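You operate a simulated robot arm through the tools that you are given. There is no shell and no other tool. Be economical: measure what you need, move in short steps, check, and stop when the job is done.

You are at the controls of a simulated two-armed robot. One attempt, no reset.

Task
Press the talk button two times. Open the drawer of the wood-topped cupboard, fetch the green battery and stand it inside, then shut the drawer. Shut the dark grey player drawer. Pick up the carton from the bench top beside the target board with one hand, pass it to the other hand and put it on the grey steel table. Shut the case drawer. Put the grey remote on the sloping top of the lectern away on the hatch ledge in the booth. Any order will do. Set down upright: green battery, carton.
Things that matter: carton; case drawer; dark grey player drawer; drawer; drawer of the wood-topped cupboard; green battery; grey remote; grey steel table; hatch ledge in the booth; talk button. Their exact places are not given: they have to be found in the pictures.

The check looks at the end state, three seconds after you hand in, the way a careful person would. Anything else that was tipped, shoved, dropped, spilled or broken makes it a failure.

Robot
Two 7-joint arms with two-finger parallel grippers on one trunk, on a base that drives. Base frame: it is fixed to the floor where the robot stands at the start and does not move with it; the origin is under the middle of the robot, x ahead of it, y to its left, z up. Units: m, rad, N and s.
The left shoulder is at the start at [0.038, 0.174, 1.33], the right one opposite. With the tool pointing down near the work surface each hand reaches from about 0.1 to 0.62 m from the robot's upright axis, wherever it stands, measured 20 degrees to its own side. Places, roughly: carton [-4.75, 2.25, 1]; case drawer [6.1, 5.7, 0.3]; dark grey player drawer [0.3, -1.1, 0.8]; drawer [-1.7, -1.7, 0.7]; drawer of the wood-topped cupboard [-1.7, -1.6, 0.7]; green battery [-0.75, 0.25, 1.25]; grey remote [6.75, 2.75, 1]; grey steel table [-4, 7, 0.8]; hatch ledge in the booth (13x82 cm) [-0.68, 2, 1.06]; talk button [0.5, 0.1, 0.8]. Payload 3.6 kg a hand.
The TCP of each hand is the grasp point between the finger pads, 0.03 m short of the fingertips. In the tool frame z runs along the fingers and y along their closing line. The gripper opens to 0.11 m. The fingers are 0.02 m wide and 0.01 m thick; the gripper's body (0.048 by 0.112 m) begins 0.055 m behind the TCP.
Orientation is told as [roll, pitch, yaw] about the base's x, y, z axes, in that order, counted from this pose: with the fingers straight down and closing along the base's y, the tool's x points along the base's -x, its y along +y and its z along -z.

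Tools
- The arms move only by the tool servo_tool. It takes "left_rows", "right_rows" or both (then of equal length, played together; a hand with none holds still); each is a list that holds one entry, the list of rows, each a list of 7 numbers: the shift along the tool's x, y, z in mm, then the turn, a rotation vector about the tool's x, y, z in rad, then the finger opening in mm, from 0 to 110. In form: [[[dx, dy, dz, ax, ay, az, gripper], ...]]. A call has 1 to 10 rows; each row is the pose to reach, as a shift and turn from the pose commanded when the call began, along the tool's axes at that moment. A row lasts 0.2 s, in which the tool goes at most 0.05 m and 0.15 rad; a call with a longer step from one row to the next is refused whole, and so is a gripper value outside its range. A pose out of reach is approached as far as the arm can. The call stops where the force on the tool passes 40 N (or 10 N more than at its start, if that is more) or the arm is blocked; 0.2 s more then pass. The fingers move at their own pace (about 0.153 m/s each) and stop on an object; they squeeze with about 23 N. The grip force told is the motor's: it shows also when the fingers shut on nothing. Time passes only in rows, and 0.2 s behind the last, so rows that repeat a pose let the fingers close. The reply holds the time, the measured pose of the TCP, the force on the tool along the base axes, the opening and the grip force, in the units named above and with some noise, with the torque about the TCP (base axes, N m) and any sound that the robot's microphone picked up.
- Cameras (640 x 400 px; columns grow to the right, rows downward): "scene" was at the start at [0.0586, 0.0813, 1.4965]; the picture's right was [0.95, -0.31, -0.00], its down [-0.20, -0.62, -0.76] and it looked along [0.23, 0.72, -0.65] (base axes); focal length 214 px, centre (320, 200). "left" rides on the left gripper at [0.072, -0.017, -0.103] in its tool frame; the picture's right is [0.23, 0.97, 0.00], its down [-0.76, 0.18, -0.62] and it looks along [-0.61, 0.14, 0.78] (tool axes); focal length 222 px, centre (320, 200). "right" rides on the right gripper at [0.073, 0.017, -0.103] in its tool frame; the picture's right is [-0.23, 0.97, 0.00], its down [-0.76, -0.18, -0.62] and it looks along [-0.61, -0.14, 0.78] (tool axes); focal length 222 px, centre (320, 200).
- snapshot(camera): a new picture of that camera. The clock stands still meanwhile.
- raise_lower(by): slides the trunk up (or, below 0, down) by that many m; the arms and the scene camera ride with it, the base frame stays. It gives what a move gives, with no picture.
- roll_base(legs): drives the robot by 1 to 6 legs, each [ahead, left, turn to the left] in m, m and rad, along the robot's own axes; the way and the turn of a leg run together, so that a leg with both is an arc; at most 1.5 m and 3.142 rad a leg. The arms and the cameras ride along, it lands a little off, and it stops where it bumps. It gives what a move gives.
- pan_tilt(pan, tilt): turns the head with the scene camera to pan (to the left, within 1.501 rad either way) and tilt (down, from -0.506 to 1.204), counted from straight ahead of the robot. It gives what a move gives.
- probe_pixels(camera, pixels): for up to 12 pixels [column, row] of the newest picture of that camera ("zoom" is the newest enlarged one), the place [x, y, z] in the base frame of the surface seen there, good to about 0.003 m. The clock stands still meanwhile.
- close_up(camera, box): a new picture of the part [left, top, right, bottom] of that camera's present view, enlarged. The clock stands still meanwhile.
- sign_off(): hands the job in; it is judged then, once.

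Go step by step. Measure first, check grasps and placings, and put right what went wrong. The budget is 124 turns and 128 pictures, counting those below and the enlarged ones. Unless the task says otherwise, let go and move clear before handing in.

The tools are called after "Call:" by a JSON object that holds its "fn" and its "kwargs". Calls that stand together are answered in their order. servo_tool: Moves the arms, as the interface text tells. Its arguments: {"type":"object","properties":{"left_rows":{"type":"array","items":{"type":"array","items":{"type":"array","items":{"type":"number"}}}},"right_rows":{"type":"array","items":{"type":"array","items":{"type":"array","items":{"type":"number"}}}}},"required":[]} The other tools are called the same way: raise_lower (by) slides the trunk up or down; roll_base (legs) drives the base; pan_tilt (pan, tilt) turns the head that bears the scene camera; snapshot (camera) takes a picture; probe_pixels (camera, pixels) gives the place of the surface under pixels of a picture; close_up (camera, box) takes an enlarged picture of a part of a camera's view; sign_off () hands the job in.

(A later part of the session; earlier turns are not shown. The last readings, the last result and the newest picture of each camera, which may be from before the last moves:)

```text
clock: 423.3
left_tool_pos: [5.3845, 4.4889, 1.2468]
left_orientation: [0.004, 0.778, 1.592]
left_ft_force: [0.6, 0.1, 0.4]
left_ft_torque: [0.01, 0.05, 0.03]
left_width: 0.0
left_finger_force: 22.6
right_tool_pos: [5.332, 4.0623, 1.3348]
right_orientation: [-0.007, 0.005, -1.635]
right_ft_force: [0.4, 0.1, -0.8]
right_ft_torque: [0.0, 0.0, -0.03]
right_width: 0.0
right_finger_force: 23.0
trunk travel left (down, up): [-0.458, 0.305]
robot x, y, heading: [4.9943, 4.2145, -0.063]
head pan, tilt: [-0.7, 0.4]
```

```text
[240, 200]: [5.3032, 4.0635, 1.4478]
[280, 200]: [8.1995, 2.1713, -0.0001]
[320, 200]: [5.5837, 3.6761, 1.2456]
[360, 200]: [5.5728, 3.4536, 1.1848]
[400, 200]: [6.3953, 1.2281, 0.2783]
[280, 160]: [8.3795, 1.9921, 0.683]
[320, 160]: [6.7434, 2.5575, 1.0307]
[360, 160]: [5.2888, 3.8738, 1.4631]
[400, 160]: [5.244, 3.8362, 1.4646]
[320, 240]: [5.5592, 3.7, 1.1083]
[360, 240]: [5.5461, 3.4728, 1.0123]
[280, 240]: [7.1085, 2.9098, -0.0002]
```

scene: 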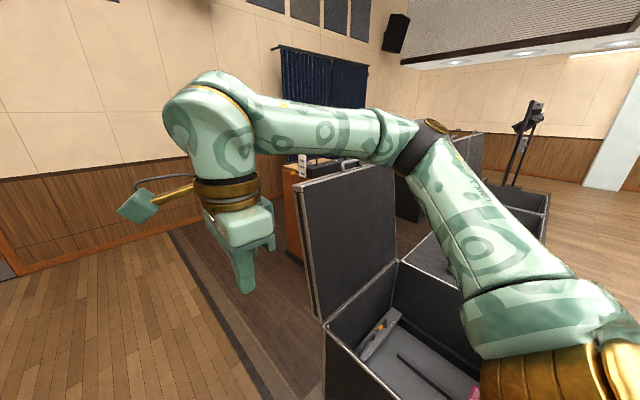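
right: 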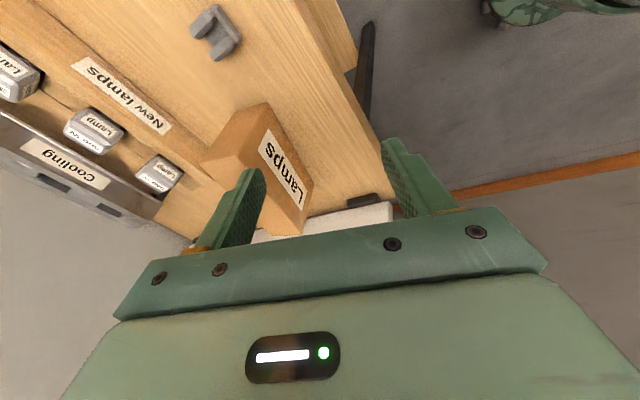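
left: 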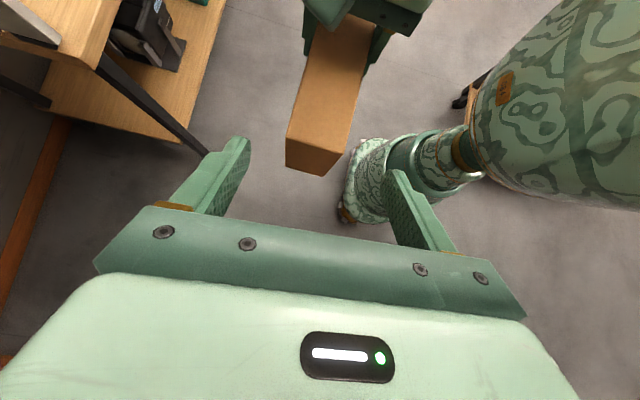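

The open flight case lid is at (5.57,3.5–3.7); the black case with drawer is near (6.0,5.85). I move over in front of it, face +y and look down.

Call:
{"fn": "roll_base", "kwargs": {"legs": [[0, 0.4, 0], [1.0, 0, 0], [0, 0, 1.63]]}}

Call:
{"fn": "pan_tilt", "kwargs": {"pan": 0.0, "tilt": 0.6}}

Call:
{"fn": "snapshot", "kwargs": {"camera": "scene"}}

Call:
{"fn": "close_up", "kwargs": {"camera": "scene", "box": [220, 140, 440, 330]}}

Call:
{"fn": "probe_pixels", "kwargs": {"camera": "scene", "pixels": [[280, 200], [320, 200], [360, 200], [400, 200], [280, 230], [320, 230], [360, 230], [400, 230], [280, 260], [320, 260], [360, 260], [400, 260]]}}

```text
clock: 434.5
left_tool_pos: [5.7292, 4.9093, 1.2477]
left_orientation: [0.006, 0.778, -3.08]
left_ft_force: [0.6, 0.8, -0.3]
left_ft_torque: [0.0, -0.02, -0.02]
left_width: 0.0001
left_finger_force: 22.2
right_tool_pos: [6.1566, 4.8731, 1.3359]
right_orientation: [-0.006, 0.005, -0.025]
right_ft_force: [0.0, -0.7, -0.5]
right_ft_torque: [-0.04, -0.04, -0.01]
right_width: 0.0
right_finger_force: 22.9
trunk travel left (down, up): [-0.458, 0.305]
robot x, y, heading: [6.0159, 4.5355, 1.54]
head pan, tilt: [-0.7, 0.4]
```

```text
clock: 435.6
left_tool_pos: [5.7297, 4.9096, 1.2471]
left_orientation: [0.006, 0.778, -3.08]
left_ft_force: [-0.1, 0.7, 0.5]
left_ft_torque: [-0.03, -0.01, -0.01]
left_width: 0.0
left_finger_force: 22.6
right_tool_pos: [6.1563, 4.8736, 1.3348]
right_orientation: [-0.012, 0.006, -0.023]
right_ft_force: [-0.7, 0.9, 0.5]
right_ft_torque: [-0.02, 0.01, -0.01]
right_width: 0.0
right_finger_force: 22.9
trunk travel left (down, up): [-0.458, 0.305]
robot x, y, heading: [6.0189, 4.5337, 1.545]
head pan, tilt: [0.0, 0.6]
```

```text
21 pictures are left
```

scene: 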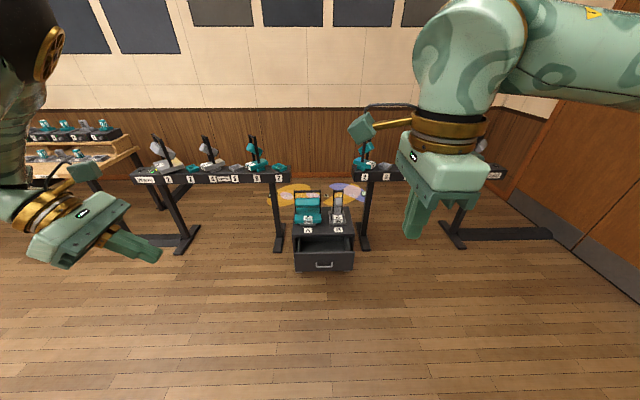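

```text
2.11 times, centred on (330, 235) of scene
```

zoom: 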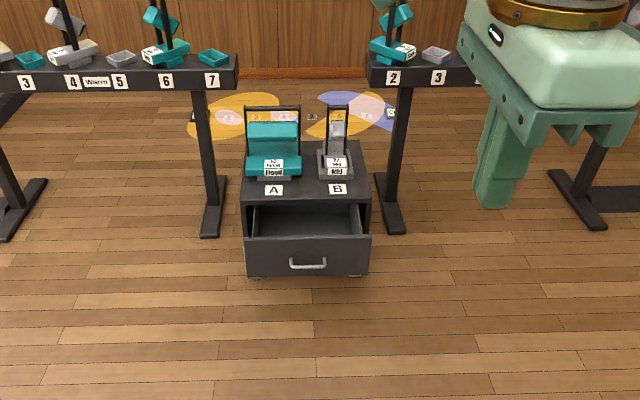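

```text
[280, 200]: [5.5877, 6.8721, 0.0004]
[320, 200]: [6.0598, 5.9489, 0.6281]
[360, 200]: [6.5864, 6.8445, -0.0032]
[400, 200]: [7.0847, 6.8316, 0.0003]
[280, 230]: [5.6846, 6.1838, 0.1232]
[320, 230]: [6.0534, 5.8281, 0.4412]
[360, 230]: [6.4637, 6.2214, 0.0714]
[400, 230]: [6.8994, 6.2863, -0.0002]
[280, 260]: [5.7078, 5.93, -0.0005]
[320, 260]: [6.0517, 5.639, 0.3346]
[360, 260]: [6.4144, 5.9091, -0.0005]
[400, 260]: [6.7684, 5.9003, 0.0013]
```

The case drawer stands open ~0.18 m: panel at y≈5.64, case front y≈5.82, x 5.85–6.27. I lower the trunk, drive closer and bring the right hand down, tilted 45° forward, toward the panel above its handle.

Call:
{"fn": "raise_lower", "kwargs": {"by": -0.4}}

Call:
{"fn": "roll_base", "kwargs": {"legs": [[0.5, 0, 0]]}}

Call:
{"fn": "servo_tool", "kwargs": {"right_rows": [[[12, 12, 43, -0.078, 0, 0, 0], [25, 24, 86, -0.157, 0, 0, 0], [37, 36, 129, -0.235, 0, 0, 0], [49, 48, 172, -0.314, 0, 0, 0], [61, 60, 215, -0.392, 0, 0, 0], [74, 72, 258, -0.471, 0, 0, 0], [86, 84, 301, -0.549, 0, 0, 0], [98, 96, 344, -0.628, 0, 0, 0], [111, 108, 387, -0.706, 0, 0, 0], [123, 120, 430, -0.785, 0, 0, 0]]]}}

Call:
{"fn": "pan_tilt", "kwargs": {"pan": -0.05, "tilt": 0.95}}

Call:
{"fn": "snapshot", "kwargs": {"camera": "scene"}}

Call:
{"fn": "probe_pixels", "kwargs": {"camera": "scene", "pixels": [[280, 200], [320, 190], [320, 200], [320, 210], [320, 220], [320, 230], [300, 220], [340, 220], [320, 180], [320, 170], [320, 240], [320, 250]]}}

```text
clock: 439.4
left_tool_pos: [5.7305, 4.9086, 0.8469]
left_orientation: [0.005, 0.779, -3.08]
left_ft_force: [0.9, 0.3, 0.2]
left_ft_torque: [-0.01, -0.02, -0.01]
left_width: 0.0002
left_finger_force: 22.9
right_tool_pos: [6.1569, 4.8738, 0.9359]
right_orientation: [-0.007, 0.005, -0.024]
right_ft_force: [0.0, -1.0, 0.3]
right_ft_torque: [-0.01, -0.02, -0.01]
right_width: 0.0
right_finger_force: 23.4
trunk travel left (down, up): [-0.058, 0.705]
robot x, y, heading: [6.0212, 4.5301, 1.541]
head pan, tilt: [0.0, 0.6]
```

```text
clock: 442.4
left_tool_pos: [5.7415, 5.4151, 0.8458]
left_orientation: [0.007, 0.777, -3.078]
left_ft_force: [0.1, 0.7, 0.2]
left_ft_torque: [0.02, -0.03, 0.02]
left_width: 0.0
left_finger_force: 22.8
right_tool_pos: [6.1681, 5.3802, 0.9355]
right_orientation: [-0.01, 0.006, -0.024]
right_ft_force: [-0.6, 0.5, -0.5]
right_ft_torque: [-0.02, 0.02, -0.02]
right_width: 0.0
right_finger_force: 23.1
trunk travel left (down, up): [-0.058, 0.705]
robot x, y, heading: [6.0305, 5.0428, 1.549]
head pan, tilt: [0.0, 0.6]
```

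```text
clock: 444.6
left_tool_pos: [5.7409, 5.415, 0.8471]
left_orientation: [0.008, 0.78, -3.076]
left_ft_force: [0.8, -0.6, 0.8]
left_ft_torque: [-0.02, 0.01, 0.0]
left_width: 0.0
left_finger_force: 22.8
right_tool_pos: [6.0219, 5.5221, 0.5356]
right_orientation: [0.754, -0.006, -0.03]
right_ft_force: [0.5, -0.3, 0.9]
right_ft_torque: [0.0, 0.02, 0.01]
right_width: 0.0
right_finger_force: 22.5
right hand out of reach, approached as far as the arm can: row 2, 3, 4, 5, 9, 10
trunk travel left (down, up): [-0.058, 0.705]
robot x, y, heading: [6.0284, 5.0379, 1.546]
head pan, tilt: [0.0, 0.6]
```

```text
clock: 445.4
left_tool_pos: [5.7411, 5.4152, 0.8473]
left_orientation: [0.008, 0.777, -3.076]
left_ft_force: [-0.3, 0.0, 0.1]
left_ft_torque: [0.0, -0.02, 0.03]
left_width: 0.0
left_finger_force: 22.4
right_tool_pos: [6.0221, 5.5218, 0.5361]
right_orientation: [0.75, -0.005, -0.032]
right_ft_force: [-0.5, -0.6, 0.4]
right_ft_torque: [-0.03, 0.01, 0.01]
right_width: 0.0001
right_finger_force: 23.1
trunk travel left (down, up): [-0.058, 0.705]
robot x, y, heading: [6.0298, 5.0389, 1.547]
head pan, tilt: [-0.051, 0.949]
```

```text
19 pictures are left
```

scene: 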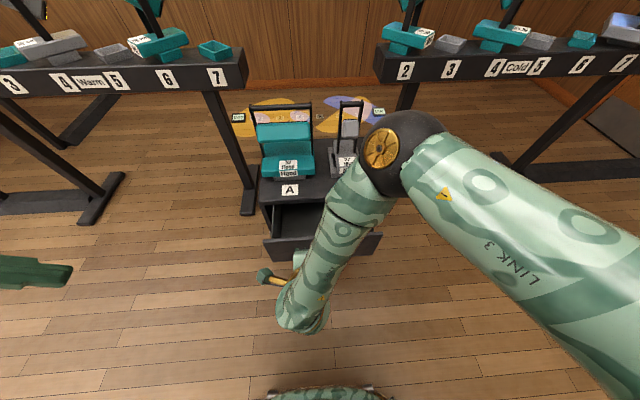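

```text
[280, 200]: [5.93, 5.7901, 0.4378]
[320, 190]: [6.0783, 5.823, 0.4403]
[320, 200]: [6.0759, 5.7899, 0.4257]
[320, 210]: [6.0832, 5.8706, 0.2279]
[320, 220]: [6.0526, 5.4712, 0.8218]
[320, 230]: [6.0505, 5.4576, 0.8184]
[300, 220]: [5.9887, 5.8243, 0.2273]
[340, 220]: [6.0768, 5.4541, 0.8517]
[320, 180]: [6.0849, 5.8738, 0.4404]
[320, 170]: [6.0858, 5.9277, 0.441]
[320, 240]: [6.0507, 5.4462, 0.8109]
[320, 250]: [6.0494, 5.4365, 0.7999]
```

The hand is tilted as needed, just in front and above. I lower to panel height (tip z≈0.35), then push gently: first by base, last part by arm with its force stop.

Call:
{"fn": "raise_lower", "kwargs": {"by": -0.055}}

Call:
{"fn": "servo_tool", "kwargs": {"right_rows": [[[-6, -18, 34, 0, 0, 0, 0], [-12, -36, 68, 0, 0, 0, 0], [-17, -54, 101, 0, 0, 0, 0], [-17, -54, 101, 0, 0, 0, 0]]]}}

Call:
{"fn": "roll_base", "kwargs": {"legs": [[0.06, 0, 0], [0.06, 0, 0], [0.05, 0, 0]]}}

Call:
{"fn": "servo_tool", "kwargs": {"right_rows": [[[0, 6, 5, 0, 0, 0, 0], [0, 12, 11, 0, 0, 0, 0], [0, 17, 16, 0, 0, 0, 0], [0, 23, 22, 0, 0, 0, 0], [0, 29, 27, 0, 0, 0, 0], [0, 35, 33, 0, 0, 0, 0], [0, 40, 38, 0, 0, 0, 0]]]}}

Call:
{"fn": "snapshot", "kwargs": {"camera": "scene"}}

Call:
{"fn": "snapshot", "kwargs": {"camera": "right"}}

```text
clock: 446.4
left_tool_pos: [5.7398, 5.4145, 0.7913]
left_orientation: [0.004, 0.779, -3.078]
left_ft_force: [0.5, -0.3, 0.2]
left_ft_torque: [0.02, 0.0, 0.0]
left_width: 0.0
left_finger_force: 23.0
right_tool_pos: [6.0223, 5.5114, 0.4556]
right_orientation: [0.667, -0.006, -0.032]
right_ft_force: [0.0, 0.3, 0.5]
right_ft_torque: [-0.01, 0.02, 0.0]
right_width: 0.0
right_finger_force: 23.1
trunk travel left (down, up): [-0.003, 0.76]
robot x, y, heading: [6.03, 5.0405, 1.545]
head pan, tilt: [-0.051, 0.949]
```

```text
clock: 447.4
left_tool_pos: [5.7408, 5.4142, 0.7932]
left_orientation: [0.007, 0.779, -3.077]
left_ft_force: [-0.3, -0.5, -0.2]
left_ft_torque: [0.0, -0.01, -0.03]
left_width: 0.0
left_finger_force: 22.3
right_tool_pos: [5.9964, 5.5645, 0.3629]
right_orientation: [0.636, -0.02, -0.043]
right_ft_force: [-0.4, -0.1, 1.1]
right_ft_torque: [0.0, -0.02, 0.01]
right_width: 0.0003
right_finger_force: 22.9
right hand out of reach, approached as far as the arm can: row 1, 2, 3, 4
trunk travel left (down, up): [-0.003, 0.76]
robot x, y, heading: [6.032, 5.0376, 1.549]
head pan, tilt: [-0.051, 0.949]
```

```text
clock: 449.4
left_tool_pos: [5.7466, 5.5859, 0.7914]
left_orientation: [0.009, 0.777, -3.08]
left_ft_force: [0.7, 0.2, -0.6]
left_ft_torque: [0.02, 0.01, 0.01]
left_width: 0.0
left_finger_force: 22.9
right_tool_pos: [6.002, 5.7347, 0.3631]
right_orientation: [0.637, -0.022, -0.046]
right_ft_force: [-0.4, 1.6, -0.2]
right_ft_torque: [-0.02, -0.01, 0.01]
right_width: 0.0003
right_finger_force: 23.3
trunk travel left (down, up): [-0.003, 0.76]
robot x, y, heading: [6.0372, 5.212, 1.546]
head pan, tilt: [-0.051, 0.949]
```

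```text
clock: 450.1
left_tool_pos: [5.7454, 5.5855, 0.7918]
left_orientation: [0.009, 0.779, -3.078]
left_ft_force: [-0.1, 0.3, -0.6]
left_ft_torque: [0.0, -0.02, -0.04]
left_width: 0.0
left_finger_force: 22.8
right_tool_pos: [6.0008, 5.7468, 0.3605]
right_orientation: [0.624, -0.019, -0.043]
right_ft_force: [0.7, -6.1, 2.9]
right_ft_torque: [-0.07, -0.02, 0.05]
right_width: 0.0001
right_finger_force: 23.0
trunk travel left (down, up): [-0.003, 0.76]
robot x, y, heading: [6.0343, 5.2084, 1.544]
head pan, tilt: [-0.051, 0.949]
stopped in row 3 (right hand): the force on the tool passed its limit at 49 N (the readings are from after the stop); the commanded pose is now the measured one
```

```text
18 pictures are left
```

scene: 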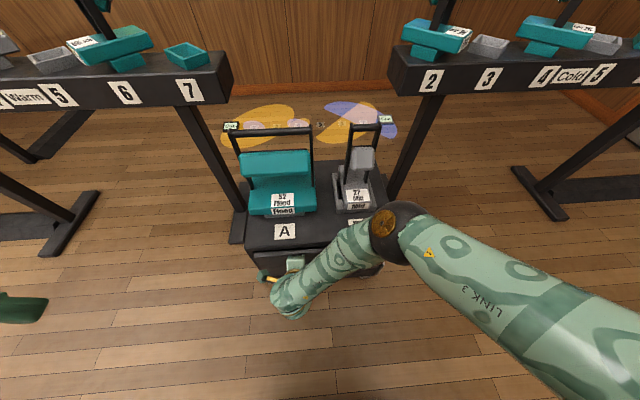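

```text
17 pictures are left
```

right: 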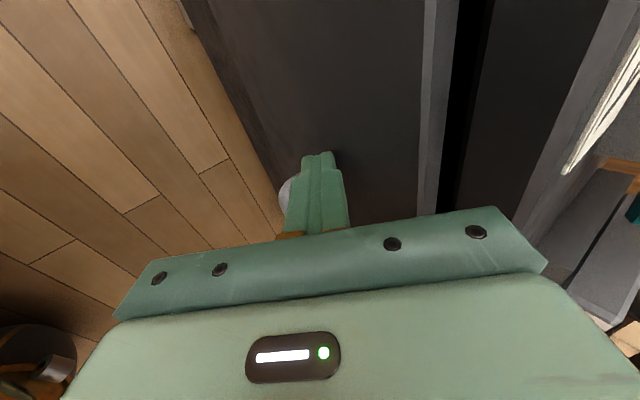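

The push ended against resistance (49 N). I check whether the panel is flush with the case front.

Call:
{"fn": "probe_pixels", "kwargs": {"camera": "right", "pixels": [[360, 80], [330, 60], [400, 120], [432, 100], [460, 120], [520, 120], [380, 20], [440, 20], [250, 60]]}}

Call:
{"fn": "probe_pixels", "kwargs": {"camera": "scene", "pixels": [[270, 250], [270, 257], [260, 262], [260, 275], [330, 250], [255, 245]]}}

Call:
{"fn": "close_up", "kwargs": {"camera": "scene", "box": [220, 200, 400, 320]}}

```text
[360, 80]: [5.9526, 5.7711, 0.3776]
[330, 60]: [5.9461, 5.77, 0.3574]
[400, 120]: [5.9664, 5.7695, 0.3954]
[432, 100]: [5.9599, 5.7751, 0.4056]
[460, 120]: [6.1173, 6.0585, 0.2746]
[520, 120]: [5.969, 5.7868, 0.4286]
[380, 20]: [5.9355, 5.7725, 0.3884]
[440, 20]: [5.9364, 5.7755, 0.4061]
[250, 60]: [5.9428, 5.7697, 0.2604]
```

```text
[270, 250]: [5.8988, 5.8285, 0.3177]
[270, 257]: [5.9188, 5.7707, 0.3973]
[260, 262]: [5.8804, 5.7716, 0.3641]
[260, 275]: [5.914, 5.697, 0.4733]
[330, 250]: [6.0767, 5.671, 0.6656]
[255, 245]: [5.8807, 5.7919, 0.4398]
```

```text
3.33 times, centred on (310, 260) of scene
```

zoom: 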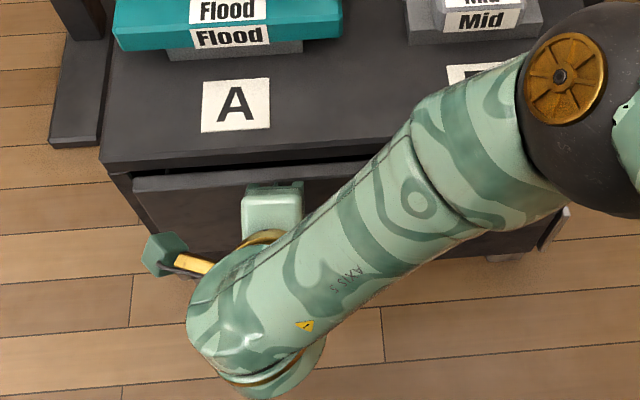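

Panel is at y 5.770 versus case front 5.789, so it may lack ~2 cm. I push again gently and re-measure.

Call:
{"fn": "servo_tool", "kwargs": {"right_rows": [[[-5, 3, 3, 0, 0, 0, 0], [-10, 6, 6, 0, 0, 0, 0], [-10, 9, 9, 0, 0, 0, 0], [-10, 12, 12, 0, 0, 0, 0], [-10, 15, 15, 0, 0, 0, 0], [-10, 18, 18, 0, 0, 0, 0]]]}}

Call:
{"fn": "roll_base", "kwargs": {"legs": [[0.03, 0, 0]]}}

Call:
{"fn": "snapshot", "kwargs": {"camera": "right"}}

Call:
{"fn": "probe_pixels", "kwargs": {"camera": "right", "pixels": [[360, 80], [330, 60], [400, 120], [520, 120], [380, 20], [530, 40], [500, 80], [480, 60]]}}

```text
clock: 450.8
left_tool_pos: [5.747, 5.5844, 0.7928]
left_orientation: [0.008, 0.779, -3.077]
left_ft_force: [0.1, 0.7, 0.0]
left_ft_torque: [-0.02, 0.01, -0.04]
left_width: 0.0
left_finger_force: 22.6
right_tool_pos: [6.0031, 5.7461, 0.3597]
right_orientation: [0.612, -0.01, -0.023]
right_ft_force: [-0.9, -3.8, 2.9]
right_ft_torque: [-0.02, -0.01, 0.03]
right_width: 0.0
right_finger_force: 23.4
trunk travel left (down, up): [-0.003, 0.76]
robot x, y, heading: [6.037, 5.2102, 1.545]
head pan, tilt: [-0.051, 0.949]
stopped in row 3 (right hand): the force on the tool passed its limit at 45 N (the readings are from after the stop); the commanded pose is now the measured one
```

```text
clock: 451.5
left_tool_pos: [5.7451, 5.5928, 0.791]
left_orientation: [0.009, 0.779, -3.077]
left_ft_force: [-0.6, -0.4, -0.8]
left_ft_torque: [-0.01, 0.01, 0.0]
left_width: 0.0
left_finger_force: 22.9
right_tool_pos: [6.0015, 5.746, 0.356]
right_orientation: [0.594, -0.011, -0.021]
right_ft_force: [0.6, -0.5, -0.8]
right_ft_torque: [-0.04, -0.02, -0.03]
right_width: 0.0
right_finger_force: 22.9
trunk travel left (down, up): [-0.003, 0.76]
robot x, y, heading: [6.0348, 5.2164, 1.551]
head pan, tilt: [-0.051, 0.949]
stopped in leg 1: the force on the tool passed its limit at 66 N (the readings are from after the stop); the commanded pose is now the measured one
```

```text
15 pictures are left
```

right: 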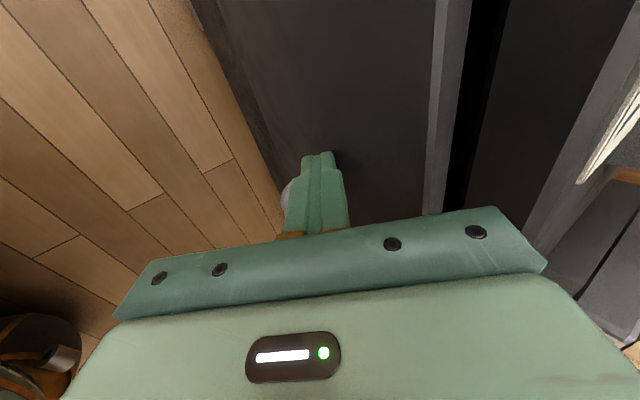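

```text
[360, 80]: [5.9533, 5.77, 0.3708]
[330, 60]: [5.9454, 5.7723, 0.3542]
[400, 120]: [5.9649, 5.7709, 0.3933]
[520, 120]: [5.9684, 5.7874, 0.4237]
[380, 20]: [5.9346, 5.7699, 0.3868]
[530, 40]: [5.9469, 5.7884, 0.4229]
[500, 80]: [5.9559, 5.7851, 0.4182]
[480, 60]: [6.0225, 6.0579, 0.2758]
```

Even 66 N does not move it, so the overlay front is fully shut. I lift the hand clear, back off, square the right hand, and go to the lectern from its +y side.

Call:
{"fn": "raise_lower", "kwargs": {"by": 0.4}}

Call:
{"fn": "roll_base", "kwargs": {"legs": [[-0.6, 0, 0]]}}

Call:
{"fn": "servo_tool", "kwargs": {"right_rows": [[[0, -33, -22, 0.119, 0, 0, 0], [0, -66, -45, 0.238, 0, 0, 0], [0, -99, -67, 0.356, 0, 0, 0], [0, -132, -90, 0.475, 0, 0, 0], [0, -166, -112, 0.594, 0, 0, 0]]]}}

Call:
{"fn": "close_up", "kwargs": {"camera": "scene", "box": [200, 40, 440, 240]}}

Call:
{"fn": "roll_base", "kwargs": {"legs": [[0, 0, -3.12], [0, 0.75, 0], [1.2, 0, 0]]}}

Call:
{"fn": "pan_tilt", "kwargs": {"pan": 0.0, "tilt": 0.7}}

Call:
{"fn": "snapshot", "kwargs": {"camera": "scene"}}

Call:
{"fn": "probe_pixels", "kwargs": {"camera": "scene", "pixels": [[280, 160], [320, 160], [360, 160], [280, 200], [320, 200], [360, 200], [280, 240], [320, 240], [360, 240], [240, 200], [400, 200], [320, 280]]}}

```text
clock: 455.4
left_tool_pos: [5.7447, 5.5927, 1.1902]
left_orientation: [0.009, 0.78, -3.078]
left_ft_force: [-0.5, -0.6, 0.6]
left_ft_torque: [0.02, 0.0, 0.03]
left_width: 0.0001
left_finger_force: 23.2
right_tool_pos: [6.0194, 5.7537, 0.7557]
right_orientation: [0.605, -0.026, -0.036]
right_ft_force: [-0.8, -0.5, 0.1]
right_ft_torque: [-0.02, -0.02, -0.02]
right_width: 0.0
right_finger_force: 23.2
trunk travel left (down, up): [-0.403, 0.36]
robot x, y, heading: [6.0367, 5.2158, 1.549]
head pan, tilt: [-0.051, 0.949]
```

```text
clock: 458.8
left_tool_pos: [5.7311, 4.9864, 1.1923]
left_orientation: [0.009, 0.778, -3.079]
left_ft_force: [0.7, -0.3, -0.2]
left_ft_torque: [0.03, -0.02, 0.03]
left_width: 0.0
left_finger_force: 22.8
right_tool_pos: [6.0029, 5.1476, 0.7592]
right_orientation: [0.608, -0.023, -0.037]
right_ft_force: [-0.5, 0.0, 1.2]
right_ft_torque: [0.03, 0.03, 0.01]
right_width: 0.0001
right_finger_force: 22.5
trunk travel left (down, up): [-0.403, 0.36]
robot x, y, heading: [6.0244, 4.6123, 1.548]
head pan, tilt: [-0.051, 0.949]
```

```text
clock: 460.0
left_tool_pos: [5.7313, 4.9862, 1.192]
left_orientation: [0.007, 0.78, -3.077]
left_ft_force: [0.0, 0.7, -0.4]
left_ft_torque: [0.03, -0.01, 0.0]
left_width: 0.0001
left_finger_force: 22.5
right_tool_pos: [5.9942, 4.9489, 0.7582]
right_orientation: [0.013, -0.025, -0.038]
right_ft_force: [-0.3, -0.5, 0.3]
right_ft_torque: [0.0, 0.03, -0.01]
right_width: 0.0001
right_finger_force: 23.1
trunk travel left (down, up): [-0.403, 0.36]
robot x, y, heading: [6.0183, 4.6089, 1.546]
head pan, tilt: [-0.051, 0.949]
```

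```text
2.00 times, centred on (320, 140) of scene
```

zoom: 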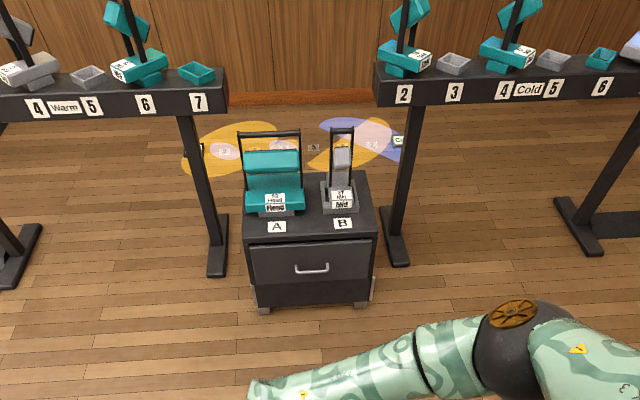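

```text
clock: 476.8
left_tool_pos: [7.0322, 3.0241, 1.1921]
left_orientation: [0.007, 0.781, 0.075]
left_ft_force: [-0.2, 0.4, -0.5]
left_ft_torque: [-0.05, 0.02, -0.01]
left_width: 0.0003
left_finger_force: 22.6
right_tool_pos: [6.7692, 3.0652, 0.7566]
right_orientation: [0.0, -0.025, 3.118]
right_ft_force: [0.4, 0.1, 0.9]
right_ft_torque: [-0.16, -0.07, 0.03]
right_width: 0.0
right_finger_force: 22.6
trunk travel left (down, up): [-0.403, 0.36]
robot x, y, heading: [6.7404, 3.3933, -1.586]
head pan, tilt: [-0.051, 0.949]
stopped in leg 3: the force on the tool passed its limit at 54 N (the readings are from after the stop); the commanded pose is now the measured one
```

```text
clock: 477.5
left_tool_pos: [7.0315, 3.0228, 1.1913]
left_orientation: [0.008, 0.78, 0.076]
left_ft_force: [-0.4, 0.3, -0.6]
left_ft_torque: [-0.02, -0.01, 0.01]
left_width: 0.0
left_finger_force: 23.0
right_tool_pos: [6.7685, 3.0632, 0.7572]
right_orientation: [0.001, -0.025, 3.122]
right_ft_force: [-0.4, 3.4, 2.4]
right_ft_torque: [-0.5, -0.05, 0.07]
right_width: 0.0
right_finger_force: 23.1
trunk travel left (down, up): [-0.403, 0.36]
robot x, y, heading: [6.7422, 3.3934, -1.583]
head pan, tilt: [0.0, 0.7]
```

```text
13 pictures are left
```

scene: 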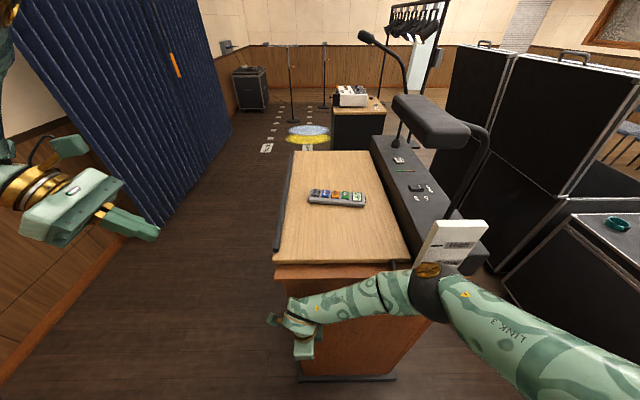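

```text
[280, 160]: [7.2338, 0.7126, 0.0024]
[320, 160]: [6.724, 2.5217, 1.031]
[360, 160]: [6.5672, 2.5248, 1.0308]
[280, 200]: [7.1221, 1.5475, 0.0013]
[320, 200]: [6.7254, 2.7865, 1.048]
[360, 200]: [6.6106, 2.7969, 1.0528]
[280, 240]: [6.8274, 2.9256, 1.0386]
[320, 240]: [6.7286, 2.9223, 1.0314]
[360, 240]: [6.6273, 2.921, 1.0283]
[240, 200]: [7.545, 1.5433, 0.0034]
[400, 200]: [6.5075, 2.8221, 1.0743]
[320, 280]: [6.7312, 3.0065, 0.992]
```

Case drawer is flush. The remote lies on the lectern at about (6.67,2.79,1.05), long axis along x. A lamp stands on the right side, so I use the left hand: step back/right a little, untilt it and bring it over the remote.

Call:
{"fn": "roll_base", "kwargs": {"legs": [[-0.03, -0.19, 0]]}}

Call:
{"fn": "servo_tool", "kwargs": {"left_rows": [[[0, 0, 0, 0, -0.13, 0, 80], [0, 0, 0, 0, -0.26, 0, 80], [0, 0, 0, 0, -0.39, 0, 80], [0, 0, 0, 0, -0.52, 0, 80], [0, 0, 0, 0, -0.65, 0, 80], [0, 0, 0, 0, -0.78, 0, 80]]]}}

Call:
{"fn": "servo_tool", "kwargs": {"left_rows": [[[24, -31, 0, 0, 0, 0.01, 80], [47, -62, 0, 0, 0, 0.02, 80], [71, -92, 10, 0, 0, 0.03, 80], [95, -123, 25, 0, 0, 0.04, 80], [118, -154, 40, 0, 0, 0.05, 80], [142, -185, 55, 0, 0, 0.06, 80], [165, -215, 70, 0, 0, 0.07, 80], [189, -246, 80, 0, 0, 0.075, 80]]]}}

Call:
{"fn": "snapshot", "kwargs": {"camera": "left"}}

Call:
{"fn": "snapshot", "kwargs": {"camera": "scene"}}

Call:
{"fn": "probe_pixels", "kwargs": {"camera": "left", "pixels": [[320, 100], [320, 130], [320, 160], [280, 130], [360, 130], [320, 70], [260, 160], [380, 160], [240, 130], [400, 130], [320, 40], [300, 115]]}}

```text
clock: 478.4
left_tool_pos: [7.0164, 3.0309, 1.1914]
left_orientation: [0.006, 0.783, 0.083]
left_ft_force: [0.7, 0.3, -0.2]
left_ft_torque: [-0.03, -0.02, 0.01]
left_width: 0.0
left_finger_force: 23.0
right_tool_pos: [6.7671, 3.068, 0.7645]
right_orientation: [0.01, -0.011, -3.141]
right_ft_force: [-0.1, 0.1, -0.2]
right_ft_torque: [-0.02, -0.03, 0.03]
right_width: 0.0
right_finger_force: 23.0
trunk travel left (down, up): [-0.403, 0.36]
robot x, y, heading: [6.7213, 3.4012, -1.58]
head pan, tilt: [0.0, 0.7]
stopped in leg 1: the robot was blocked; the commanded pose is now the measured one
```

```text
clock: 479.8
left_tool_pos: [7.0344, 3.0283, 1.1913]
left_orientation: [0.004, 0.004, 0.075]
left_ft_force: [-0.3, 0.8, -0.4]
left_ft_torque: [0.0, 0.0, 0.01]
left_width: 0.0798
left_finger_force: 0.0
left hand out of reach, approached as far as the arm can: row 6
right_tool_pos: [6.7643, 3.0671, 0.7637]
right_orientation: [0.008, -0.014, 3.139]
right_ft_force: [-0.5, 0.1, 0.0]
right_ft_torque: [-0.02, 0.0, 0.0]
right_width: 0.0
right_finger_force: 23.4
trunk travel left (down, up): [-0.403, 0.36]
robot x, y, heading: [6.7176, 3.3951, -1.578]
head pan, tilt: [0.0, 0.7]
```

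```text
clock: 481.6
left_tool_pos: [6.8631, 2.769, 1.1097]
left_orientation: [0.005, 0.005, 0.0]
left_ft_force: [-0.8, 0.2, 0.0]
left_ft_torque: [-0.03, 0.0, 0.0]
left_width: 0.08
left_finger_force: 0.1
left hand out of reach, approached as far as the arm can: row 1, 2, 3, 4, 5, 6
right_tool_pos: [6.7659, 3.0679, 0.7641]
right_orientation: [0.01, -0.014, 3.137]
right_ft_force: [0.0, 0.0, -0.1]
right_ft_torque: [0.0, -0.01, -0.01]
right_width: 0.0
right_finger_force: 23.4
trunk travel left (down, up): [-0.403, 0.36]
robot x, y, heading: [6.7147, 3.3999, -1.576]
head pan, tilt: [0.0, 0.7]
```

```text
12 pictures are left
```

left: 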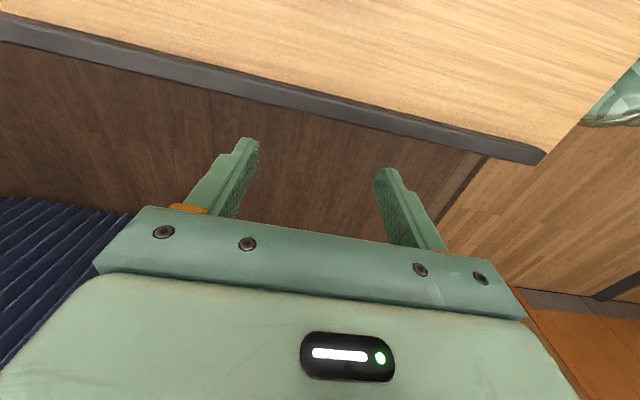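

```text
11 pictures are left
```

scene: 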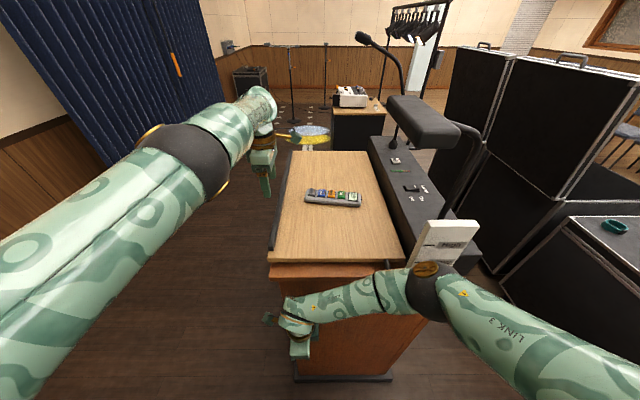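

```text
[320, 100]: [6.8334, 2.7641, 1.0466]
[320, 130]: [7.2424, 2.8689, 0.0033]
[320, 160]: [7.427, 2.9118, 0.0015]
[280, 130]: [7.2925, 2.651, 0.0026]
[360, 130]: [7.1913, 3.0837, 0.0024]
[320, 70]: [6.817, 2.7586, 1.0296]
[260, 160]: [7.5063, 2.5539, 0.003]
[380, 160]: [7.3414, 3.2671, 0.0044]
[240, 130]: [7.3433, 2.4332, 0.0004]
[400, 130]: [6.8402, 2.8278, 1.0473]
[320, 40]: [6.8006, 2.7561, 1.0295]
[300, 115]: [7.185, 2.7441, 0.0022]
```

The left hand is over the lectern at (6.863,2.769). I move 177 mm to the remote, descend, close across its width, and lift.

Call:
{"fn": "servo_tool", "kwargs": {"left_rows": [[[36, 3, 0, 0, 0, 0, 80], [72, 6, 0, 0, 0, 0, 80], [108, 9, 0, 0, 0, 0, 80], [144, 11, 0, 0, 0, 0, 80], [177, 11, 0, 0, 0, 0, 80], [177, 11, 0, 0, 0, 0, 80]]]}}

Call:
{"fn": "servo_tool", "kwargs": {"left_rows": [[[0, 0, 20, 0, 0, 0, 80], [0, 0, 36, 0, 0, 0, 80], [0, 0, 42, 0, 0, 0, 80], [0, 0, 42, 0, 0, 0, 80], [0, 0, 42, 0, 0, 0, 0], [0, 0, 42, 0, 0, 0, 0], [0, 0, 42, 0, 0, 0, 0], [0, 0, 42, 0, 0, 0, 0]]]}}

Call:
{"fn": "close_up", "kwargs": {"camera": "left", "box": [160, 60, 480, 260]}}

Call:
{"fn": "servo_tool", "kwargs": {"left_rows": [[[0, 0, -30, 0, 0, 0, 0], [0, 0, -70, 0, 0, 0, 0], [0, 0, -110, 0, 0, 0, 0], [-40, 0, -130, 0, 0, 0, 0], [-80, 0, -140, 0, 0, 0, 0], [-120, 0, -140, 0, 0, 0, 0], [-160, 30, -140, 0, 0, 0, 0], [-200, 60, -140, 0, 0, 0, 0], [-240, 90, -140, 0, 0, 0, 0], [-270, 130, -140, 0, 0, 0, 0]]]}}

Call:
{"fn": "snapshot", "kwargs": {"camera": "left"}}

```text
clock: 483.0
left_tool_pos: [6.7272, 2.8018, 1.1115]
left_orientation: [0.004, 0.005, 0.0]
left_ft_force: [-0.6, 0.9, -0.6]
left_ft_torque: [0.01, -0.04, -0.01]
left_width: 0.0797
left_finger_force: 0.0
left hand out of reach, approached as far as the arm can: row 2, 3, 4, 5, 6
right_tool_pos: [6.7662, 3.0684, 0.7627]
right_orientation: [0.008, -0.017, 3.138]
right_ft_force: [-0.7, -1.3, 0.1]
right_ft_torque: [0.02, 0.01, 0.0]
right_width: 0.0
right_finger_force: 23.0
trunk travel left (down, up): [-0.403, 0.36]
robot x, y, heading: [6.7124, 3.4006, -1.579]
head pan, tilt: [0.0, 0.7]
```

```text
clock: 483.6
left_tool_pos: [6.726, 2.7981, 1.0845]
left_orientation: [-0.016, 0.004, 0.001]
left_ft_force: [0.2, 1.9, 21.4]
left_ft_torque: [-0.82, -0.03, 0.12]
left_width: 0.0789
left_finger_force: 0.0
right_tool_pos: [6.7663, 3.0684, 0.7645]
right_orientation: [0.011, -0.009, -3.14]
right_ft_force: [0.1, 0.0, 0.4]
right_ft_torque: [0.0, -0.02, -0.01]
right_width: 0.0
right_finger_force: 22.5
trunk travel left (down, up): [-0.403, 0.36]
robot x, y, heading: [6.716, 3.3944, -1.574]
head pan, tilt: [0.0, 0.7]
heard: click, click
stopped in row 3 (left hand): the force on the tool passed its limit at 49 N (the readings are from after the stop); the commanded pose is now the measured one
```

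```text
2.00 times, centred on (320, 160) of left
```

zoom: 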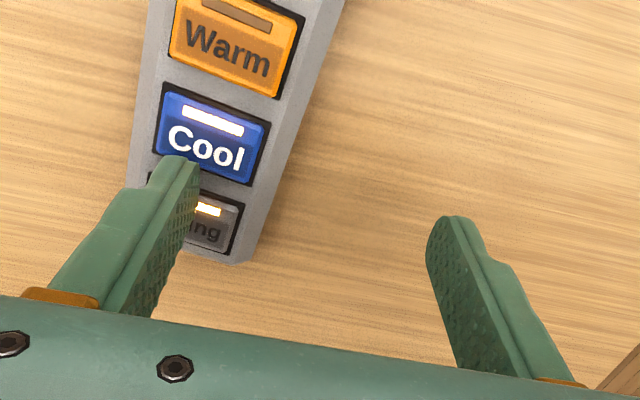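

```text
clock: 485.8
left_tool_pos: [6.9227, 2.7787, 1.2703]
left_orientation: [-0.009, 0.007, -0.002]
left_ft_force: [0.1, -0.3, 0.4]
left_ft_torque: [-0.02, -0.02, -0.01]
left_width: 0.0
left_finger_force: 22.9
left hand out of reach, approached as far as the arm can: row 3, 4, 5, 6, 7, 8, 9, 10
right_tool_pos: [6.7652, 3.0663, 0.7643]
right_orientation: [0.009, -0.014, 3.139]
right_ft_force: [0.5, 0.4, -0.2]
right_ft_torque: [-0.02, 0.03, 0.0]
right_width: 0.0002
right_finger_force: 23.0
trunk travel left (down, up): [-0.403, 0.36]
robot x, y, heading: [6.7183, 3.394, -1.577]
head pan, tilt: [0.0, 0.7]
```

```text
9 pictures are left
```

left: 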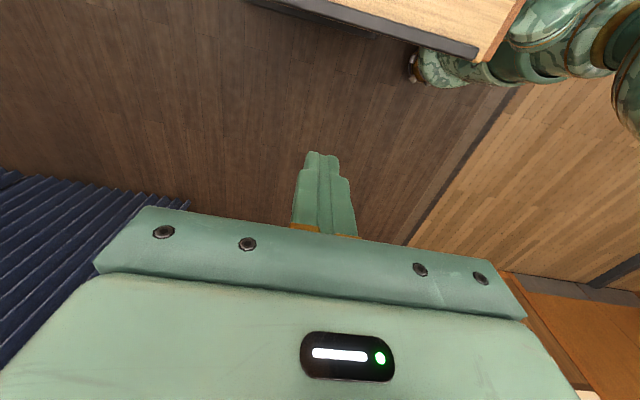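

The hand fell short: the finger came down on the remote's keys (remote centre y≈2.766, x 6.60–6.75). Turning the base slightly right brings the left shoulder closer; I do that, square the hand and measure.

Call:
{"fn": "roll_base", "kwargs": {"legs": [[0, 0, -0.32]]}}

Call:
{"fn": "servo_tool", "kwargs": {"left_rows": [[[0, 0, 20, 0, 0, -0.11, 80], [0, 0, 50, 0, 0, -0.22, 80], [0, 0, 90, 0, 0, -0.32, 80], [0, 0, 120, 0, 0, -0.32, 80]]]}}

Call:
{"fn": "snapshot", "kwargs": {"camera": "left"}}

Call:
{"fn": "probe_pixels", "kwargs": {"camera": "left", "pixels": [[320, 140], [320, 110], [320, 80], [320, 50], [280, 140], [280, 110], [280, 80], [280, 50], [360, 110], [360, 140], [300, 125], [340, 125]]}}

```text
clock: 486.6
left_tool_pos: [6.9083, 2.7698, 1.2679]
left_orientation: [-0.005, 0.005, -0.025]
left_ft_force: [-0.1, 0.2, -0.1]
left_ft_torque: [-0.02, 0.02, 0.04]
left_width: 0.0003
left_finger_force: 22.8
right_tool_pos: [6.768, 3.0667, 0.7681]
right_orientation: [0.01, -0.002, 3.127]
right_ft_force: [0.4, 0.5, 0.9]
right_ft_torque: [-0.01, -0.01, 0.01]
right_width: 0.0001
right_finger_force: 23.0
trunk travel left (down, up): [-0.403, 0.36]
robot x, y, heading: [6.7147, 3.3973, -1.6]
head pan, tilt: [0.0, 0.7]
stopped in leg 1: the robot was blocked; the commanded pose is now the measured one
```

```text
clock: 487.6
left_tool_pos: [6.9077, 2.7494, 1.1624]
left_orientation: [-0.001, 0.007, 0.292]
left_ft_force: [-0.6, -0.7, -0.1]
left_ft_torque: [0.0, -0.01, 0.0]
left_width: 0.0801
left_finger_force: 0.1
left hand out of reach, approached as far as the arm can: row 1, 2, 3, 4
right_tool_pos: [6.7651, 3.0652, 0.7675]
right_orientation: [0.009, -0.004, 3.122]
right_ft_force: [0.1, 0.0, 0.0]
right_ft_torque: [-0.04, 0.02, 0.0]
right_width: 0.0
right_finger_force: 23.2
trunk travel left (down, up): [-0.403, 0.36]
robot x, y, heading: [6.7179, 3.398, -1.599]
head pan, tilt: [0.0, 0.7]
```

```text
8 pictures are left
```

left: 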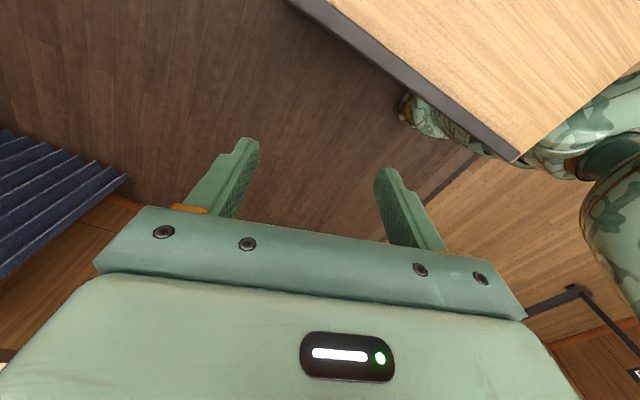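

```text
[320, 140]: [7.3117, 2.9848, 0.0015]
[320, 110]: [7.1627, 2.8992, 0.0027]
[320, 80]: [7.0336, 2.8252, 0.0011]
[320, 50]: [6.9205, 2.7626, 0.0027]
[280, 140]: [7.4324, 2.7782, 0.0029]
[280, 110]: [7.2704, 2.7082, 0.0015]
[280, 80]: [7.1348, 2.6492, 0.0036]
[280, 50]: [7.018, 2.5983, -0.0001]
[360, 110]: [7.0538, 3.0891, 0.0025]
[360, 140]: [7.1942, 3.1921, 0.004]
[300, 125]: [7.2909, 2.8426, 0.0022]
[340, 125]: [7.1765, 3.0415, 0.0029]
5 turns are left
```

The right arm blocks turning against the lectern. I back off first, turn, come back so the left hand sits right over the remote, grip with fingers wide open, lift with the trunk and start the drive to the booth.

Call:
{"fn": "roll_base", "kwargs": {"legs": [[-0.15, 0, 0], [0, 0, -0.32], [0.1, 0.037, 0]]}}

Call:
{"fn": "servo_tool", "kwargs": {"left_rows": [[[0, 0, 30, 0, 0, 0, 110], [0, 0, 60, 0, 0, 0, 110], [0, 0, 85, 0, 0, 0, 110], [0, 0, 94, 0, 0, 0, 110], [0, 0, 94, 0, 0, 0, 110], [0, 0, 94, 0, 0, 0, 0], [0, 0, 94, 0, 0, 0, 0], [0, 0, 94, 0, 0, 0, 0], [0, 0, 94, 0, 0, 0, 0]]]}}

Call:
{"fn": "raise_lower", "kwargs": {"by": 0.15}}

Call:
{"fn": "snapshot", "kwargs": {"camera": "left"}}

Call:
{"fn": "snapshot", "kwargs": {"camera": "scene"}}

```text
clock: 490.8
left_tool_pos: [6.6924, 2.7633, 1.1618]
left_orientation: [-0.004, 0.003, -0.03]
left_ft_force: [-0.2, -0.9, 0.3]
left_ft_torque: [-0.01, -0.01, -0.04]
left_width: 0.0802
left_finger_force: 0.1
right_tool_pos: [6.6596, 3.1089, 0.7658]
right_orientation: [0.009, 0.001, 2.801]
right_ft_force: [1.1, -0.3, -1.2]
right_ft_torque: [0.03, 0.01, -0.01]
right_width: 0.0
right_finger_force: 23.2
trunk travel left (down, up): [-0.403, 0.36]
robot x, y, heading: [6.7263, 3.4378, -1.928]
head pan, tilt: [0.0, 0.7]
```

```text
clock: 492.8
left_tool_pos: [6.691, 2.7616, 1.0703]
left_orientation: [-0.003, 0.003, -0.028]
left_ft_force: [0.4, -1.2, 1.5]
left_ft_torque: [-0.05, 0.04, -0.07]
left_width: 0.0496
left_finger_force: 22.7
left hand out of reach, approached as far as the arm can: row 2
right_tool_pos: [6.6591, 3.1099, 0.7658]
right_orientation: [0.012, 0.0, 2.8]
right_ft_force: [0.0, 0.5, -0.6]
right_ft_torque: [0.0, -0.03, 0.03]
right_width: 0.0
right_finger_force: 23.5
trunk travel left (down, up): [-0.403, 0.36]
robot x, y, heading: [6.7204, 3.438, -1.927]
head pan, tilt: [0.0, 0.7]
```

```text
clock: 494.6
left_tool_pos: [6.6949, 2.7716, 1.2472]
left_orientation: [-0.044, 0.016, -0.028]
left_ft_force: [0.2, 0.0, -1.9]
left_ft_torque: [0.03, 0.01, 0.0]
left_width: 0.0496
left_finger_force: 22.9
right_tool_pos: [6.6587, 3.1088, 0.9155]
right_orientation: [0.008, 0.002, 2.801]
right_ft_force: [0.1, -0.2, 1.2]
right_ft_torque: [-0.02, -0.01, 0.04]
right_width: 0.0
right_finger_force: 23.4
trunk travel left (down, up): [-0.553, 0.21]
robot x, y, heading: [6.7227, 3.4411, -1.919]
head pan, tilt: [0.0, 0.7]
```

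```text
7 pictures are left
```

left: 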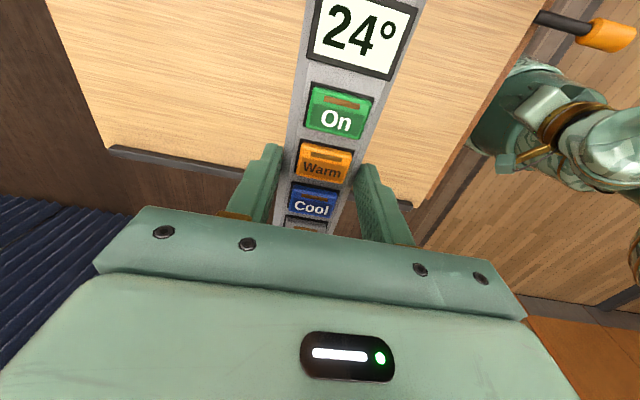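

```text
6 pictures are left
4 turns are left
```

scene: 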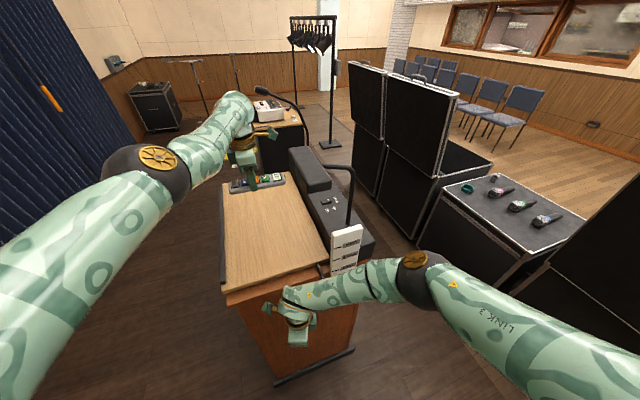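

The remote is gripped (50 mm) and lifted. I back away, flex the left arm, tuck it, and drive across the hall to the booth door.

Call:
{"fn": "roll_base", "kwargs": {"legs": [[-0.5, 0, 0]]}}

Call:
{"fn": "servo_tool", "kwargs": {"left_rows": [[[8, -32, 0, 0, 0, 0, 0], [53, -18, 0, 0, 0, 0, 0], [97, 0, 0, 0, 0, 0, 0], [139, 21, 0, 0, 0, 0, 0], [180, 45, 0, 0, 0, 0, 0], [219, 71, 0, 0, 0, 0, 0], [227, 118, 0, 0, 0, 0, 0], [213, 161, 0, 0, 0, 0, 0], [194, 202, 0, 0, 0, 0, 0], [175, 243, 0, 0, 0, 0, 0]]]}}

Call:
{"fn": "servo_tool", "kwargs": {"left_rows": [[[-38, 5, 0, 0, 0, 0, 0], [-77, 12, 0, 0, 0, 0, 0], [-116, 18, 0, 0, 0, 0, 0], [-155, 15, 0, 0, 0, 0, 0], [-193, 10, 0, 0, 0, 0, 0], [-232, 0, 0, 0, 0, 0, 0], [-271, -10, 0, 0, 0, 0, 0], [-310, -18, 0, 0, 0, 0, 0]]]}}

Call:
{"fn": "roll_base", "kwargs": {"legs": [[0, 0, -2.793], [0.54, 0, 0], [0, 1.5, 0], [0, 1.5, 0], [0, 1.5, 0]]}}

```text
clock: 497.5
left_tool_pos: [6.8672, 3.2409, 1.2459]
left_orientation: [-0.043, 0.016, -0.026]
left_ft_force: [0.3, -0.2, -1.5]
left_ft_torque: [0.02, 0.0, 0.0]
left_width: 0.0492
left_finger_force: 23.5
right_tool_pos: [6.8318, 3.5799, 0.9166]
right_orientation: [0.011, -0.001, 2.802]
right_ft_force: [0.0, 0.1, 0.2]
right_ft_torque: [0.01, 0.04, 0.02]
right_width: 0.0
right_finger_force: 22.8
trunk travel left (down, up): [-0.553, 0.21]
robot x, y, heading: [6.897, 3.9053, -1.921]
head pan, tilt: [0.0, 0.7]
```

```text
clock: 499.7
left_tool_pos: [6.6876, 3.3642, 1.2507]
left_orientation: [-0.045, 0.015, -0.028]
left_ft_force: [0.3, -0.3, -2.3]
left_ft_torque: [-0.03, -0.03, 0.01]
left_width: 0.0494
left_finger_force: 23.3
left hand out of reach, approached as far as the arm can: row 1, 2, 3, 4, 5, 6, 7, 8, 9, 10
right_tool_pos: [6.831, 3.5796, 0.917]
right_orientation: [0.009, 0.0, 2.798]
right_ft_force: [-0.1, 0.4, -0.1]
right_ft_torque: [-0.02, 0.0, 0.04]
right_width: 0.0002
right_finger_force: 22.5
trunk travel left (down, up): [-0.553, 0.21]
robot x, y, heading: [6.8921, 3.9091, -1.93]
head pan, tilt: [0.0, 0.7]
```

```text
clock: 501.5
left_tool_pos: [6.9638, 3.2099, 1.2536]
left_orientation: [-0.042, 0.019, -0.031]
left_ft_force: [0.5, 0.0, -1.4]
left_ft_torque: [-0.02, -0.02, 0.02]
left_width: 0.0496
left_finger_force: 22.9
left hand out of reach, approached as far as the arm can: row 1, 2, 3, 4, 5, 6, 7, 8
right_tool_pos: [6.8329, 3.579, 0.9153]
right_orientation: [0.011, -0.002, 2.801]
right_ft_force: [0.9, -0.5, -0.3]
right_ft_torque: [0.0, 0.0, 0.0]
right_width: 0.0
right_finger_force: 23.0
trunk travel left (down, up): [-0.553, 0.21]
robot x, y, heading: [6.8984, 3.9095, -1.921]
head pan, tilt: [0.0, 0.7]
```

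```text
clock: 532.2
left_tool_pos: [2.1003, 5.0483, 1.2542]
left_orientation: [-0.044, 0.016, -2.805]
left_ft_force: [-0.4, 0.1, -1.7]
left_ft_torque: [-0.01, 0.03, 0.01]
left_width: 0.0494
left_finger_force: 23.0
right_tool_pos: [2.3544, 4.7502, 0.9162]
right_orientation: [0.011, 0.001, 0.023]
right_ft_force: [0.0, -0.4, 0.2]
right_ft_torque: [0.01, 0.0, 0.03]
right_width: 0.0
right_finger_force: 23.1
trunk travel left (down, up): [-0.553, 0.21]
robot x, y, heading: [2.4096, 4.4182, 1.587]
head pan, tilt: [0.0, 0.7]
3 turns are left
```

The left arm is still straight, so I stretch the right arm forward too and drive head-on through the door (narrow profile), then down the booth corridor toward the hatch ledge.

Call:
{"fn": "servo_tool", "kwargs": {"right_rows": [[[-10, 29, -33, 0, 0, 0, 0], [-20, 58, -67, 0, 0, 0, 0], [-30, 87, -100, 0, 0, 0, 0], [-40, 116, -134, 0, 0, 0, 0], [-50, 145, -167, 0, 0, 0, 0], [-60, 174, -201, 0, 0, 0, 0], [-70, 203, -234, 0, 0, 0, 0], [-80, 232, -268, 0, 0, 0, 0], [-90, 261, -301, 0, 0, 0, 0], [-100, 285, -334, 0, 0, 0, 0]]]}}

Call:
{"fn": "roll_base", "kwargs": {"legs": [[0, 0, 1.555], [0, -0.11, 0], [1.2, 0, 0], [1.05, 0, 0], [0, 0, 1.57], [0, -0.2, 0]]}}

Call:
{"fn": "roll_base", "kwargs": {"legs": [[1.2, 0, 0], [1.0, 0, 0]]}}

Call:
{"fn": "pan_tilt", "kwargs": {"pan": -1.3, "tilt": 0.6}}

Call:
{"fn": "snapshot", "kwargs": {"camera": "scene"}}

```text
clock: 534.4
left_tool_pos: [2.1022, 5.0477, 1.2518]
left_orientation: [-0.043, 0.018, -2.805]
left_ft_force: [-0.7, -0.7, -1.7]
left_ft_torque: [-0.02, 0.01, -0.04]
left_width: 0.0493
left_finger_force: 23.0
right_tool_pos: [2.4478, 5.0161, 1.248]
right_orientation: [0.008, 0.001, 0.025]
right_ft_force: [0.3, 0.1, -0.1]
right_ft_torque: [-0.03, 0.04, 0.0]
right_width: 0.0
right_finger_force: 23.2
right hand out of reach, approached as far as the arm can: row 10
trunk travel left (down, up): [-0.553, 0.21]
robot x, y, heading: [2.4133, 4.4193, 1.586]
head pan, tilt: [0.0, 0.7]
```

```text
clock: 555.1
left_tool_pos: [0.2461, 3.864, 1.2529]
left_orientation: [-0.044, 0.013, 0.321]
left_ft_force: [1.0, 0.2, -1.6]
left_ft_torque: [0.05, 0.01, 0.02]
left_width: 0.0496
left_finger_force: 23.1
right_tool_pos: [-0.0983, 3.9014, 1.2484]
right_orientation: [0.01, 0.0, -3.134]
right_ft_force: [-0.2, 0.4, 0.2]
right_ft_torque: [0.02, -0.03, -0.03]
right_width: 0.0
right_finger_force: 22.9
trunk travel left (down, up): [-0.553, 0.21]
robot x, y, heading: [-0.0551, 4.4994, -1.574]
head pan, tilt: [0.0, 0.7]
```

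```text
clock: 565.9
left_tool_pos: [0.2104, 1.6747, 1.2533]
left_orientation: [-0.041, 0.015, 0.304]
left_ft_force: [0.2, -0.3, -1.1]
left_ft_torque: [0.01, -0.03, 0.05]
left_width: 0.0495
left_finger_force: 22.5
right_tool_pos: [-0.1343, 1.7182, 1.2488]
right_orientation: [0.01, -0.001, 3.132]
right_ft_force: [0.4, 0.2, -0.4]
right_ft_torque: [0.0, 0.0, 0.02]
right_width: 0.0
right_finger_force: 23.3
trunk travel left (down, up): [-0.553, 0.21]
robot x, y, heading: [-0.0776, 2.3152, -1.591]
head pan, tilt: [0.0, 0.7]
```

```text
clock: 567.4
left_tool_pos: [0.2108, 1.6753, 1.2534]
left_orientation: [-0.043, 0.015, 0.304]
left_ft_force: [0.4, -0.5, -1.7]
left_ft_torque: [0.05, -0.02, -0.01]
left_width: 0.0496
left_finger_force: 22.8
right_tool_pos: [-0.1344, 1.7182, 1.2477]
right_orientation: [0.01, -0.001, 3.133]
right_ft_force: [0.3, 0.7, -0.3]
right_ft_torque: [-0.01, 0.01, 0.01]
right_width: 0.0001
right_finger_force: 23.1
trunk travel left (down, up): [-0.553, 0.21]
robot x, y, heading: [-0.0809, 2.3166, -1.595]
head pan, tilt: [-1.3, 0.6]
```

```text
5 pictures are left
2 turns are left
```

scene: 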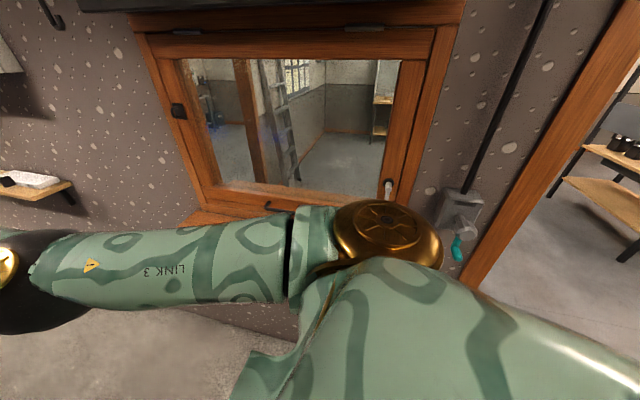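

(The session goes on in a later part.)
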